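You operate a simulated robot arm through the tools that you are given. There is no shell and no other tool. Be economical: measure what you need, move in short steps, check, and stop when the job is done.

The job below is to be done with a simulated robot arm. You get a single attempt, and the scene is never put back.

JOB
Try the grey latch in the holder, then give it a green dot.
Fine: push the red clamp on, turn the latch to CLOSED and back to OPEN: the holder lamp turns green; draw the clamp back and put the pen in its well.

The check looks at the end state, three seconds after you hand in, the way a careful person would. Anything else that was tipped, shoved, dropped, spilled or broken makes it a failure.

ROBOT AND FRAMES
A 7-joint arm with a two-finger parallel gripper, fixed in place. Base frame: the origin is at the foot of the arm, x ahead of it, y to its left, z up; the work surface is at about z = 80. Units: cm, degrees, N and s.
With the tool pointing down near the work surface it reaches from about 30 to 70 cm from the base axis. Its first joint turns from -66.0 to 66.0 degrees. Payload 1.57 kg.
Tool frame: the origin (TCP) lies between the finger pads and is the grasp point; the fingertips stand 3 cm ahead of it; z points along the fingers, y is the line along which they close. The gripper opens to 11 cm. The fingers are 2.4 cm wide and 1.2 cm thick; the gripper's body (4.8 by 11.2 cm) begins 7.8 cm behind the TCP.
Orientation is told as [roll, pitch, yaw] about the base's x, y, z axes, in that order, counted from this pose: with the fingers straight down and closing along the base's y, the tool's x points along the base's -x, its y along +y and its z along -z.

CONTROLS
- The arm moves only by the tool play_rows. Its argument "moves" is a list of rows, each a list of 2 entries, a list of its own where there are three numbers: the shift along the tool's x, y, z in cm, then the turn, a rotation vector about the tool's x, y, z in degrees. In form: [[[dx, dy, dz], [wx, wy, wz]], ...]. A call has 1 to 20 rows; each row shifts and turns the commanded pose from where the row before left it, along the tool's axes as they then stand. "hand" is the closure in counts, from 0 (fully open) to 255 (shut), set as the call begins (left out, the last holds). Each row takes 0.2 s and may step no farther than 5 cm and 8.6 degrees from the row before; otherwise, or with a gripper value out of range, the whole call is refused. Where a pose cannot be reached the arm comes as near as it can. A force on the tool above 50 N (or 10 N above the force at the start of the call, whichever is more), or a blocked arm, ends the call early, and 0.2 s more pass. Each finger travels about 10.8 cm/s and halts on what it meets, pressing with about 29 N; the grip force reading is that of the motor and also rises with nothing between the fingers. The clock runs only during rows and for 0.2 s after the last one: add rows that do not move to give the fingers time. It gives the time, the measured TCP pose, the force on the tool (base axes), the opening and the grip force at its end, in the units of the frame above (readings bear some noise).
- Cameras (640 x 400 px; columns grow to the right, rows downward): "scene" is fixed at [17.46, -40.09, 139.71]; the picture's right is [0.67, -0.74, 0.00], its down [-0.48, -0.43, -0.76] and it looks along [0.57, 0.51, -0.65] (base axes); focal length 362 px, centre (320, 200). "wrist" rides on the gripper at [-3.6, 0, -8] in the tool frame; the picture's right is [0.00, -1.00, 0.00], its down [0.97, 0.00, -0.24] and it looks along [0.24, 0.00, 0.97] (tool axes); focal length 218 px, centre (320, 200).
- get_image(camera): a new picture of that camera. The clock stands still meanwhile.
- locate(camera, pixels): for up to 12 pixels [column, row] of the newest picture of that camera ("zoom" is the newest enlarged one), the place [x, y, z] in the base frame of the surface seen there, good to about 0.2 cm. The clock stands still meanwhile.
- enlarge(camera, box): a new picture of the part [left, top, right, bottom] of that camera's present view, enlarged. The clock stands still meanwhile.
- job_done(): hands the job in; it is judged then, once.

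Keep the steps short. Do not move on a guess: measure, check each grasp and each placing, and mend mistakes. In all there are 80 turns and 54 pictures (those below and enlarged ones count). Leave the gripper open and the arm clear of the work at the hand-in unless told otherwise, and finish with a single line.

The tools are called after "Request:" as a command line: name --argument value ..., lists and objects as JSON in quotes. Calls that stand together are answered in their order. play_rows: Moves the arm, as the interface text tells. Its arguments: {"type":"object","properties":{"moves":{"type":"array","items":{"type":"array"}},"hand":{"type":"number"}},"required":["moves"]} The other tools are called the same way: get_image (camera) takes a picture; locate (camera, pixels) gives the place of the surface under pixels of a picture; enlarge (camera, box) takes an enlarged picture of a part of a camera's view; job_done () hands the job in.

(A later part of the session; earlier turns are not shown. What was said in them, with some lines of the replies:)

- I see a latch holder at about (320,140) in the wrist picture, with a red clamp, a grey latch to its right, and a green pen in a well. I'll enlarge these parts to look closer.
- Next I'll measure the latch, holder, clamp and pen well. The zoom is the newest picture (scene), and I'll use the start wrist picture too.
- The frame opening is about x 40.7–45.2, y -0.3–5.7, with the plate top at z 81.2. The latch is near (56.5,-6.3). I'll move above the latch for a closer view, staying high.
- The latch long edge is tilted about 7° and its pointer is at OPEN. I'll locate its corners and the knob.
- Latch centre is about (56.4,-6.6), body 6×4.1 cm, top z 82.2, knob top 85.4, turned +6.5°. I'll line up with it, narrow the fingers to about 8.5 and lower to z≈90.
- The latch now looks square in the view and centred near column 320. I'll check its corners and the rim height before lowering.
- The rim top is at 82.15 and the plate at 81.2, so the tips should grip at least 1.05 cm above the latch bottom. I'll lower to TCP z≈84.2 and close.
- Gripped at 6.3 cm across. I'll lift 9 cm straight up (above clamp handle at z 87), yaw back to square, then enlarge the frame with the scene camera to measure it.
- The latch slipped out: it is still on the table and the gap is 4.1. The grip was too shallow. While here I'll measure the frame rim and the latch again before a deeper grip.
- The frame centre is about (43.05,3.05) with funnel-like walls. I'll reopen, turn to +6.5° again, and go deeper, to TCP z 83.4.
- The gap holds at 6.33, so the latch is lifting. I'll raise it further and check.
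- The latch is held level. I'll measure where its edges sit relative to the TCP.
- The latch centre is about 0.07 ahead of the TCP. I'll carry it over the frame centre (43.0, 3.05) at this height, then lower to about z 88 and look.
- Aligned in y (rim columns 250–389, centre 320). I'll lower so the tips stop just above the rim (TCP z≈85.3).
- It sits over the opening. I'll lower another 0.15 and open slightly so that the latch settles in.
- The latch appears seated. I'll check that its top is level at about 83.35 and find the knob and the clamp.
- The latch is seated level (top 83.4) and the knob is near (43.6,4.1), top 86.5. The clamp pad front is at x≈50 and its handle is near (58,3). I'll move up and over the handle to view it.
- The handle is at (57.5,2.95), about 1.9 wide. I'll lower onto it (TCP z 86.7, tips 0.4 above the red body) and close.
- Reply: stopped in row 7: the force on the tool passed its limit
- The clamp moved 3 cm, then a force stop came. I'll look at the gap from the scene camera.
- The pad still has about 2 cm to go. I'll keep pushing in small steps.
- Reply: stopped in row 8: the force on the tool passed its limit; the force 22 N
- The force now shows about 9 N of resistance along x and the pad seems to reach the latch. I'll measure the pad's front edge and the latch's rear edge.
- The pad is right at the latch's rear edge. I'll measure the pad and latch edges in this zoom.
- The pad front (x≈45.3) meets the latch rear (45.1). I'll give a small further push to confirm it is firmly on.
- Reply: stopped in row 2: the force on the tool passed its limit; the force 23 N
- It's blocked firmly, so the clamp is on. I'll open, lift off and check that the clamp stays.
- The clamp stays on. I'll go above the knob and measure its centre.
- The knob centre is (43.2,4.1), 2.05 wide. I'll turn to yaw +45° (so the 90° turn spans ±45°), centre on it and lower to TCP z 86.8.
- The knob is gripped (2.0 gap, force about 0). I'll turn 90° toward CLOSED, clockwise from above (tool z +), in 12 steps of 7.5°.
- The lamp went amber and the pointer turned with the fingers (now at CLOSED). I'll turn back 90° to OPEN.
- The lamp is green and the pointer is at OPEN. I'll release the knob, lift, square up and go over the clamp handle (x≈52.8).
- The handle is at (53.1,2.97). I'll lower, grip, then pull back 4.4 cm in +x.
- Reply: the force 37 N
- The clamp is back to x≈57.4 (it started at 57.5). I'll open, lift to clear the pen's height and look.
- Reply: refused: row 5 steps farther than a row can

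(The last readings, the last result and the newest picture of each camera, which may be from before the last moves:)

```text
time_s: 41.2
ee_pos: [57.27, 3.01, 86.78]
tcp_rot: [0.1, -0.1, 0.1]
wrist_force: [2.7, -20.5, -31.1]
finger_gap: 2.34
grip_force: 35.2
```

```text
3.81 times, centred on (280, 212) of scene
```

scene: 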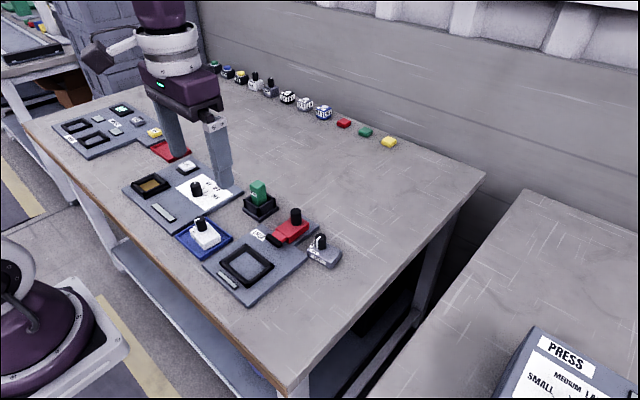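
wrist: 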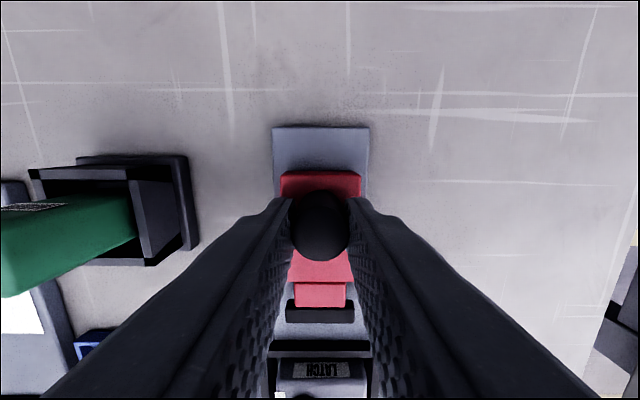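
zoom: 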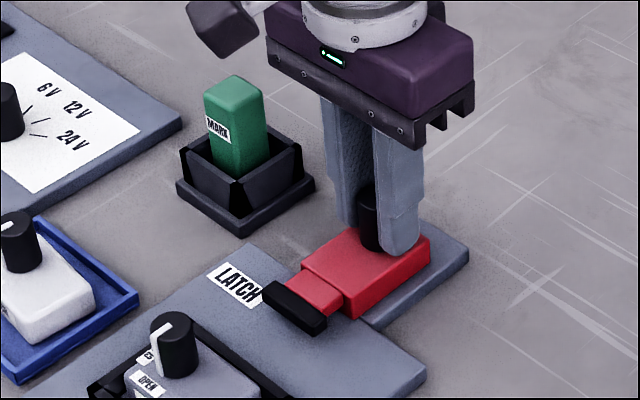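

That call was refused because a step was too long, but the clamp is clearly back. I'll repeat with shorter steps: open, lift, move over the pen.

Request:
play_rows --moves '[[[0, 0, 0], [0, 0, 0]], [[0, 0, 0], [0, 0, 0]], [[0, 0, -4], [0, 0, 0]], [[0, 0, -4], [0, 0, 0]], [[0, 0, -4], [0, 0, 0]], [[0, 4, 0], [0, 0, 0]], [[0, 4, 0], [0, 0, 0]], [[0, 3.5, 0], [0, 0, 0]], [[0, 0, 0], [0, 0, 0]], [[0, 0, 0], [0, 0, 0]]]' --hand 110

Request:
get_image --camera "wrist"

```text
time_s: 43.4
ee_pos: [56.87, 14.67, 98.84]
tcp_rot: [0.3, -0.1, 0.1]
wrist_force: [0.3, -0.4, -0.5]
finger_gap: 6.28
grip_force: 0.0
```

```text
17 pictures are left
```

wrist: 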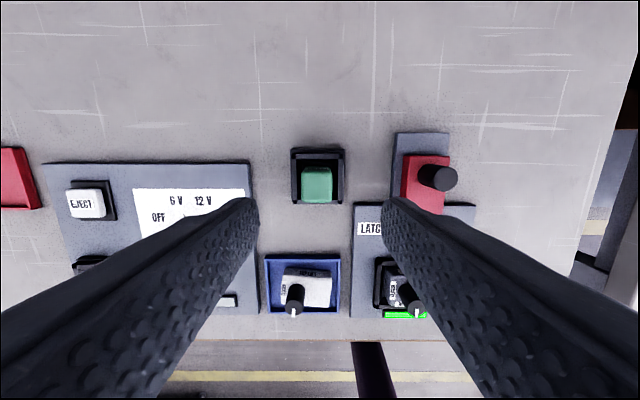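

Request:
enlarge --camera "wrist" --box '[270, 130, 370, 220]'

Request:
locate --camera "zoom" --pixels '[[215, 180], [390, 180], [390, 280], [215, 280], [300, 250], [300, 175], [155, 95], [450, 95], [455, 320], [155, 320], [300, 215], [300, 310]]'

```text
4.44 times, centred on (320, 175) of wrist
```

zoom: 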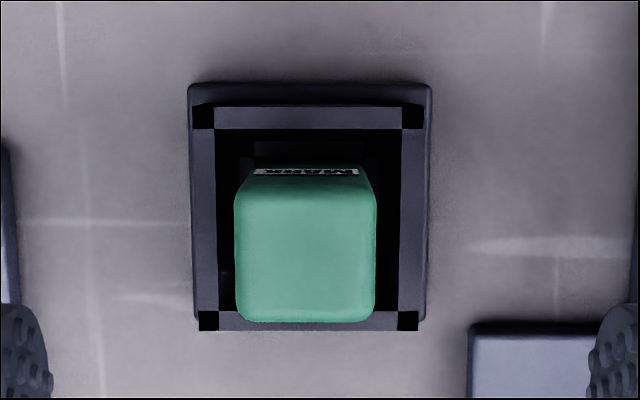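

```text
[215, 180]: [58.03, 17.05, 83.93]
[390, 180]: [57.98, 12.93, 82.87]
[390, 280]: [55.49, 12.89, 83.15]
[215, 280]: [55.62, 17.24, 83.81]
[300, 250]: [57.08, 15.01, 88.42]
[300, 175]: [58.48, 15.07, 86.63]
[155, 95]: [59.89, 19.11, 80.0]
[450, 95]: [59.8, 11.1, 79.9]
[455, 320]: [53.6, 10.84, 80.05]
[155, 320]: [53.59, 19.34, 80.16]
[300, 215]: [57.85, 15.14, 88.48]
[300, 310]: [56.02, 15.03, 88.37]
```

The pen is about 2.7 square, centre (57.1,15.0), top 88.4, with the well rim at 83.9. I'll lower to TCP z 87.4 and grip.

Request:
play_rows --moves '[[[-0.2, 0.3, 4], [0, 0, 0]], [[0, 0, 4], [0, 0, 0]], [[0, 0, 3.45], [0, 0, 0]], [[0, 0, 0], [0, 0, 0]]]'

Request:
play_rows --moves '[[[0, 0, 0], [0, 0, 0]], [[0, 0, 0], [0, 0, 0]], [[0, 0, 0], [0, 0, 0]]]' --hand 230

Request:
play_rows --moves '[[[0, 0, -1], [0, 0, 0]], [[0, 0, -2], [0, 0, 0]], [[0, 0, -3], [0, 0, 0]], [[0, 0, -4], [0, 0, 0]], [[0, 0, 0], [0, 0, 0]]]'

Request:
enlarge --camera "scene" --box '[190, 110, 330, 215]'

```text
time_s: 44.4
ee_pos: [57.16, 15.01, 87.28]
tcp_rot: [0.1, -0.1, 0.1]
wrist_force: [-0.8, -0.6, 0.1]
finger_gap: 6.25
grip_force: 0.1
```

```text
time_s: 45.2
ee_pos: [57.37, 15.06, 87.22]
tcp_rot: [0.1, -0.1, 0.0]
wrist_force: [0.7, -0.4, -0.8]
finger_gap: 2.72
grip_force: 28.8
```

```text
time_s: 46.4
ee_pos: [57.25, 15.08, 97.48]
tcp_rot: [0.2, -0.1, 0.1]
wrist_force: [0.7, -0.3, 0.5]
finger_gap: 2.73
grip_force: 28.8
```

```text
3.81 times, centred on (260, 162) of scene
```

zoom: 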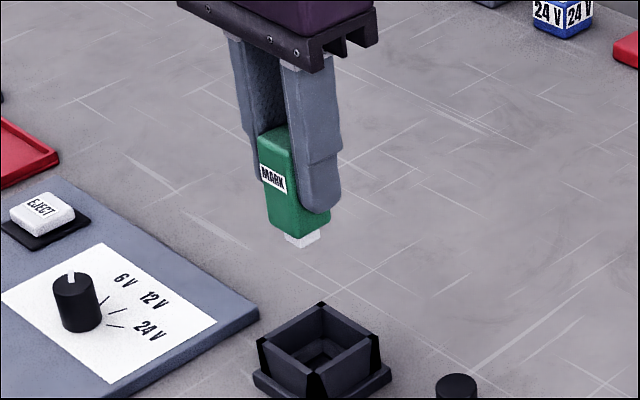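

The pen is held, with a pale tip pointing down. I'll measure the tip relative to the TCP.

Request:
locate --camera "zoom" --pixels '[[303, 241], [292, 238], [303, 244], [302, 228], [316, 237], [280, 220], [312, 358], [300, 350]]'

Request:
get_image --camera "wrist"

```text
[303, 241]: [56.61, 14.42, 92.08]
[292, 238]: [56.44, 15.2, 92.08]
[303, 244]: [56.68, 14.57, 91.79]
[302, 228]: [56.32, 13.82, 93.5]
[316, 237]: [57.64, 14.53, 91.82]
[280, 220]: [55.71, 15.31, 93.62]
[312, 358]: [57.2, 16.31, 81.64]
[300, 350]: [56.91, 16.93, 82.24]
```

```text
14 pictures are left
```

wrist: 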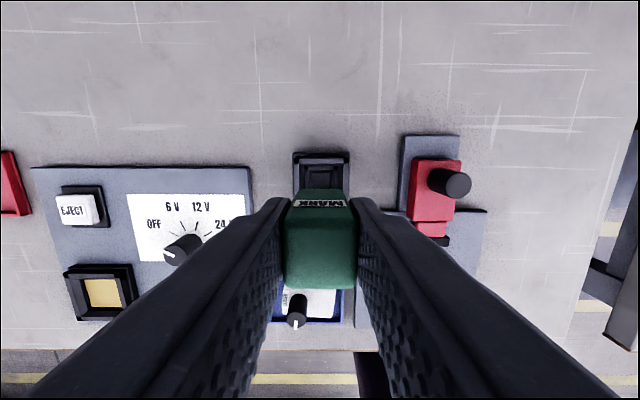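

The tip is about 5.75 below the TCP and under the pen's centre. The spot for the dot is the bare latch top at (43.1,1.4). With fingers closing along y, one would touch the knob, so I'll carry the pen there high and turn 90° first.

Request:
play_rows --moves '[[[2.82, -2.73, 0], [0, 0, 0]], [[2.82, -2.73, 0], [0, 0, 0]], [[2.82, -2.73, 0], [0, 0, 0]], [[2.82, -2.73, 0], [0, 0, 0]], [[2.82, -2.73, 0], [0, 0, 0]], [[0, 0, 0], [0, 0, -7.5]], [[0, 0, 0], [0, 0, -7.5]], [[0, 0, 0], [0, 0, -7.5]], [[0, 0, 0], [0, 0, -7.5]], [[0, 0, 0], [0, 0, -7.5]], [[0, 0, 0], [0, 0, -7.5]], [[0, 0, 0], [0, 0, -7.5]], [[0, 0, 0], [0, 0, -7.5]], [[0, 0, 0], [0, 0, -7.5]], [[0, 0, 0], [0, 0, -7.5]], [[0, 0, 0], [0, 0, -7.5]], [[0, 0, 0], [0, 0, -7.5]], [[0, 0, 0], [0, 0, 0]]]'

```text
time_s: 50.2
ee_pos: [43.25, 1.39, 97.45]
tcp_rot: [0.0, -0.2, 90.2]
wrist_force: [0.1, -0.6, -0.8]
finger_gap: 2.73
grip_force: 29.5
```

Yaw is 90°. I'll lower 7.2 so the tip hovers about 1 cm above the latch, then look.

Request:
play_rows --moves '[[[0, 0, 3], [0, 0, 0]], [[0, 0, 3], [0, 0, 0]], [[0, 0, 1.2], [0, 0, 0]], [[0, 0, 0], [0, 0, 0]]]'

Request:
enlarge --camera "scene" --box '[200, 205, 310, 285]'

```text
time_s: 51.2
ee_pos: [43.3, 1.3, 90.17]
tcp_rot: [-0.1, -0.1, 90.1]
wrist_force: [-0.6, -0.2, -1.4]
finger_gap: 2.73
grip_force: 29.0
```

```text
5.00 times, centred on (255, 245) of scene
```

zoom: 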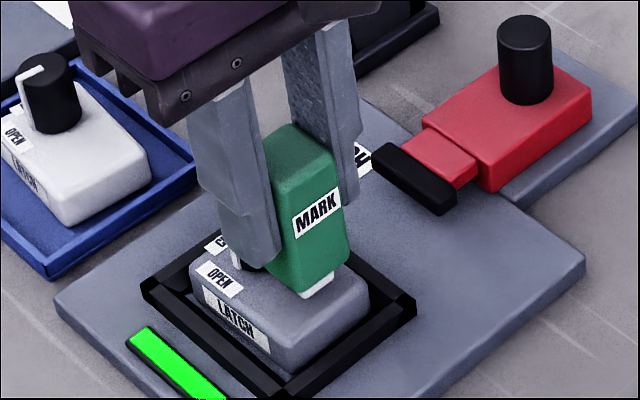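

The tip is above the bare part of the latch and the lamp is still green. I'll lower in small steps and watch the force.

Request:
play_rows --moves '[[[0, 0, 0.3], [0, 0, 0]], [[0, 0, 0.3], [0, 0, 0]], [[0, 0, 0.2], [0, 0, 0]], [[0, 0, 0], [0, 0, 0]]]'

Request:
play_rows --moves '[[[0, 0, 0.1], [0, 0, 0]], [[0, 0, 0.1], [0, 0, 0]], [[0, 0, 0], [0, 0, 0]]]'

```text
time_s: 52.2
ee_pos: [43.39, 1.23, 89.38]
tcp_rot: [-0.2, -0.1, 90.1]
wrist_force: [-5.0, -1.8, 29.3]
finger_gap: 2.76
grip_force: 29.4
```

```text
time_s: 53.0
ee_pos: [43.42, 1.31, 89.15]
tcp_rot: [-0.1, -0.1, 90.1]
wrist_force: [-1.9, -2.4, 27.8]
finger_gap: 2.7
grip_force: 29.4
```

Contact at about 28 N. I'll lift straight up and check for the dot.

Request:
play_rows --moves '[[[0, 0, -1], [0, 0, 0]], [[0, 0, -3], [0, 0, 0]], [[0, 0, -4], [0, 0, 0]], [[0, 0, 0], [0, 0, 0]]]'

Request:
enlarge --camera "scene" --box '[190, 180, 320, 285]'

```text
time_s: 54.0
ee_pos: [43.38, 1.39, 97.31]
tcp_rot: [-0.1, -0.2, 90.0]
wrist_force: [0.4, -0.8, -1.4]
finger_gap: 2.73
grip_force: 29.3
```

```text
3.81 times, centred on (255, 232) of scene
```

zoom: 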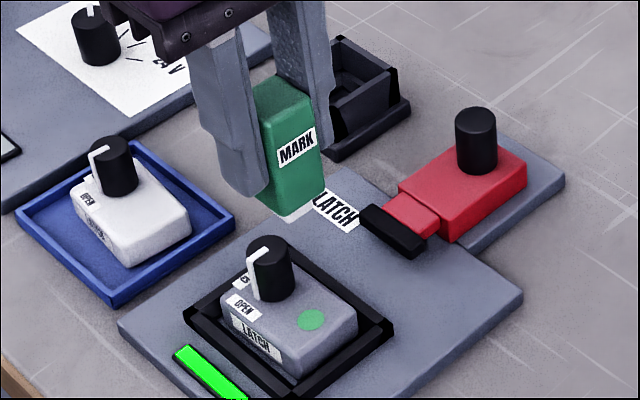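

The green dot is on the latch. I'll turn back and carry the pen over its well at (57.25,15.05).

Request:
play_rows --moves '[[[0, 0, 0], [0, 0, 7.5]], [[0, 0, 0], [0, 0, 7.5]], [[0, 0, 0], [0, 0, 7.5]], [[0, 0, 0], [0, 0, 7.5]], [[0, 0, 0], [0, 0, 7.5]], [[0, 0, 0], [0, 0, 7.5]], [[0, 0, 0], [0, 0, 7.5]], [[0, 0, 0], [0, 0, 7.5]], [[0, 0, 0], [0, 0, 7.5]], [[0, 0, 0], [0, 0, 7.5]], [[0, 0, 0], [0, 0, 7.5]], [[0, 0, 0], [0, 0, 7.5]], [[-2.78, 2.735, 0], [0, 0, 0]], [[-2.78, 2.735, 0], [0, 0, 0]], [[-2.78, 2.735, 0], [0, 0, 0]], [[-2.78, 2.735, 0], [0, 0, 0]], [[-2.78, 2.735, 0], [0, 0, 0]], [[0, 0, 0], [0, 0, 0]], [[0, 0, 0], [0, 0, 0]]]'

Request:
get_image --camera "wrist"

Request:
enlarge --camera "scene" --box '[200, 130, 320, 220]'

```text
time_s: 58.0
ee_pos: [57.55, 14.77, 97.31]
tcp_rot: [0.2, -0.1, 0.1]
wrist_force: [-0.7, -0.7, 0.1]
finger_gap: 2.74
grip_force: 29.3
```

```text
11 pictures are left
```

wrist: 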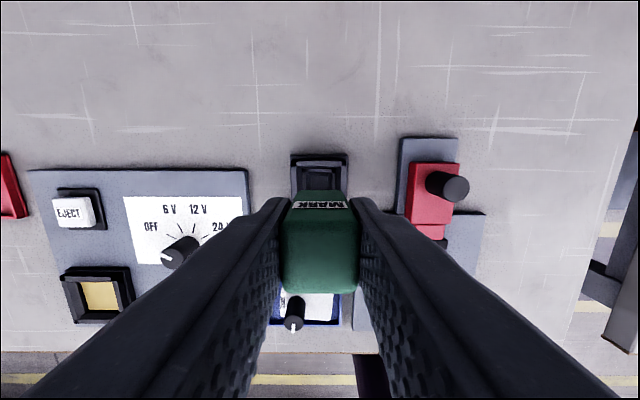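

```text
4.44 times, centred on (260, 175) of scene
```

zoom: 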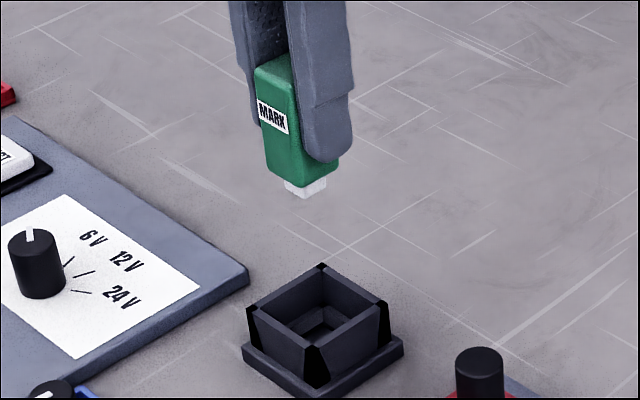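

The reading and the picture show I'm about 0.25 off the pick-up point. I'll measure the well rim and pen tip to set the correction.

Request:
locate --camera "zoom" --pixels '[[321, 266], [252, 308], [384, 306], [313, 353], [304, 193], [288, 184], [304, 197], [322, 186], [350, 286], [286, 287], [348, 330], [283, 330]]'

```text
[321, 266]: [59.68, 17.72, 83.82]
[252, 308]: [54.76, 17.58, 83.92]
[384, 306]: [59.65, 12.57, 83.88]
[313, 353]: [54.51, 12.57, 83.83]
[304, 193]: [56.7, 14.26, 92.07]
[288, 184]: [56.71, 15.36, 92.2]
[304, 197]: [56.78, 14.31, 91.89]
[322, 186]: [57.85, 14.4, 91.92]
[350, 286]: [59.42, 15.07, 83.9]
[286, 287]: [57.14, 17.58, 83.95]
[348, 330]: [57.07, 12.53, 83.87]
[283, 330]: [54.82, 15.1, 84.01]
```

The well centre is (57.15,15.1). I'll correct by (-0.28,+0.28) and lower to just above the rim in stages.

Request:
play_rows --moves '[[[0.28, 0.28, 2], [0, 0, 0]], [[0, 0, 3], [0, 0, 0]], [[0, 0, 2], [0, 0, 0]], [[0, 0, 0], [0, 0, 0]]]'

Request:
enlarge --camera "scene" --box '[210, 150, 310, 225]'

```text
time_s: 59.0
ee_pos: [56.96, 15.22, 90.14]
tcp_rot: [0.1, -0.2, 0.2]
wrist_force: [0.4, -0.2, -0.6]
finger_gap: 2.76
grip_force: 29.3
```

```text
5.33 times, centred on (260, 188) of scene
```

zoom: 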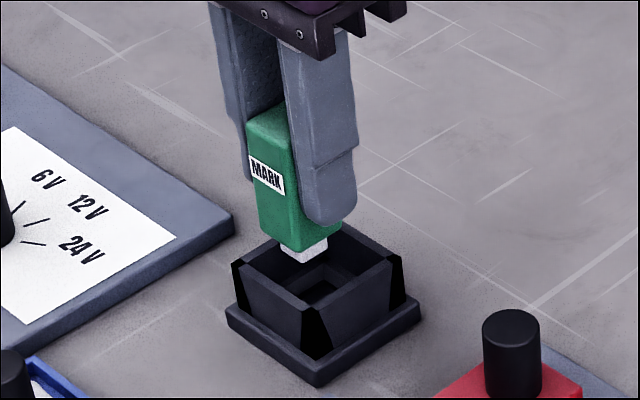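

The tip seems a bit left in the view; I'll measure the tip and rim here.

Request:
locate --camera "zoom" --pixels '[[304, 258], [283, 250], [326, 247], [304, 264], [303, 248], [262, 230], [341, 226], [240, 265], [402, 272], [325, 322], [340, 225], [298, 252]]'

```text
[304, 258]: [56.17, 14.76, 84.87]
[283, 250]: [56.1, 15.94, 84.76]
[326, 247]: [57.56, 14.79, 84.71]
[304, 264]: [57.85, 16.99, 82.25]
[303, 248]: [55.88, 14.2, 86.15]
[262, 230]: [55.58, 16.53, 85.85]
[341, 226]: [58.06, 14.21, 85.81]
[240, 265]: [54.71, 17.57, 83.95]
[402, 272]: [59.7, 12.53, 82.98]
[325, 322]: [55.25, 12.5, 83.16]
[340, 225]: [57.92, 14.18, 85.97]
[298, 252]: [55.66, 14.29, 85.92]
```

The pen centre is about (56.9,15.35) against the well's (57.15,15.1). I'll nudge +0.22 in x and -0.22 in y, then lower further.

Request:
play_rows --moves '[[[-0.22, -0.22, 0], [0, 0, 0]], [[0, 0, 0], [0, 0, 0]], [[0, 0, 1], [0, 0, 0]], [[0, 0, 1], [0, 0, 0]], [[0, 0, 0.5], [0, 0, 0]], [[0, 0, 0], [0, 0, 0]]]'

Request:
enlarge --camera "scene" --box '[210, 150, 310, 225]'

```text
time_s: 60.4
ee_pos: [57.14, 14.96, 87.73]
tcp_rot: [0.1, -0.1, 0.1]
wrist_force: [0.0, 0.7, -0.6]
finger_gap: 2.71
grip_force: 28.6
```

```text
5.33 times, centred on (260, 188) of scene
```

zoom: 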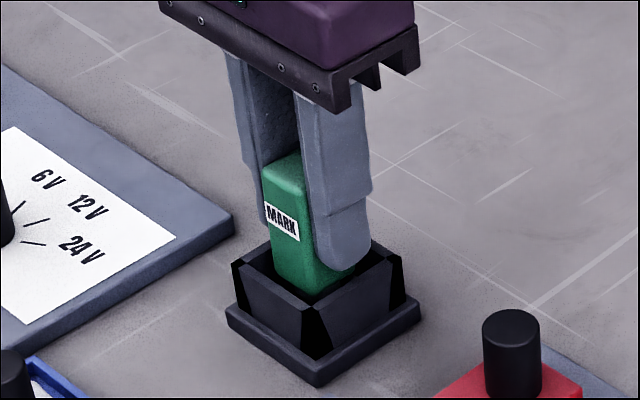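

It goes in freely with no force. I'll lower 0.5 more, then release and lift clear.

Request:
play_rows --moves '[[[0, 0, 0.25], [0, 0, 0]], [[0, 0, 0.2], [0, 0, 0]], [[0, 0, 0], [0, 0, 0]]]'

Request:
play_rows --moves '[[[0, 0, 0], [0, 0, 0]], [[0, 0, 0], [0, 0, 0]], [[0, 0, -3], [0, 0, 0]], [[0, 0, -4], [0, 0, 0]], [[0, 0, -4], [0, 0, 0]], [[0, 0, -4], [0, 0, 0]], [[0, 0, 0], [0, 0, 0]]]' --hand 110

Request:
enlarge --camera "scene" --box '[180, 150, 350, 285]'

Request:
get_image --camera "wrist"

```text
time_s: 61.2
ee_pos: [57.12, 15.07, 87.22]
tcp_rot: [0.2, 0.0, 0.1]
wrist_force: [0.0, 0.4, -0.8]
finger_gap: 2.74
grip_force: 28.7
```

```text
time_s: 62.8
ee_pos: [57.01, 14.85, 102.3]
tcp_rot: [0.2, -0.1, 0.1]
wrist_force: [0.4, 0.1, 1.2]
finger_gap: 6.26
grip_force: 0.0
```

```text
2.96 times, centred on (265, 218) of scene
```

zoom: 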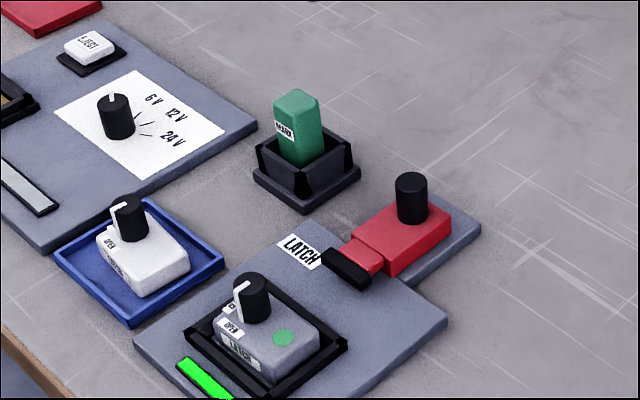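

```text
6 pictures are left
```

wrist: 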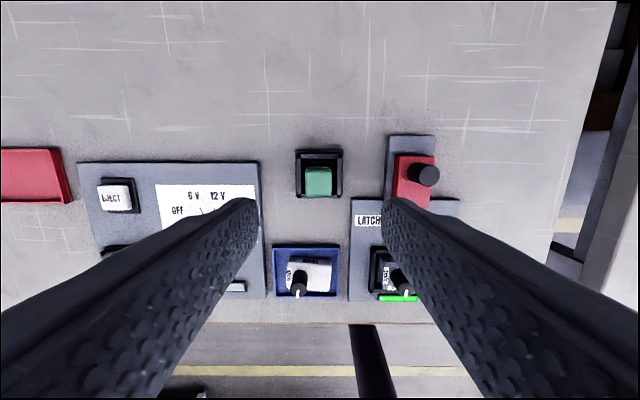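

All looks right: the pen is in its well, the dot is on, the lamp is green. I'll do a final check of the clamp and pen positions.

Request:
locate --camera "zoom" --pixels '[[411, 178], [345, 265], [300, 100], [285, 338], [305, 372]]'

Request:
play_rows --moves '[[[0, 0, 0], [0, 0, 0]], [[0, 0, 0], [0, 0, 0]], [[0, 0, 0], [0, 0, 0]]]' --hand 0

```text
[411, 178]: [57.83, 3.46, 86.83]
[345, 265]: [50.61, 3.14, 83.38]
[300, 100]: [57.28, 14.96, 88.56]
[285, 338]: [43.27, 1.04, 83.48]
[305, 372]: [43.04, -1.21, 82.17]
```

```text
time_s: 63.6
ee_pos: [56.98, 14.97, 102.29]
tcp_rot: [0.2, -0.1, 0.2]
wrist_force: [-0.8, -0.5, 0.0]
finger_gap: 11.0
grip_force: 0.0
```

The clamp is back at its start place, the pen is seated (top 88.5), the gripper is open and the arm is clear. Handing in.

Request:
job_done

```text
The job is handed in.
```

The grey latch was tried CLOSED and back to OPEN in the holder, the lamp turned green, the latch has its green dot, the clamp is drawn back, and the pen is in its well.
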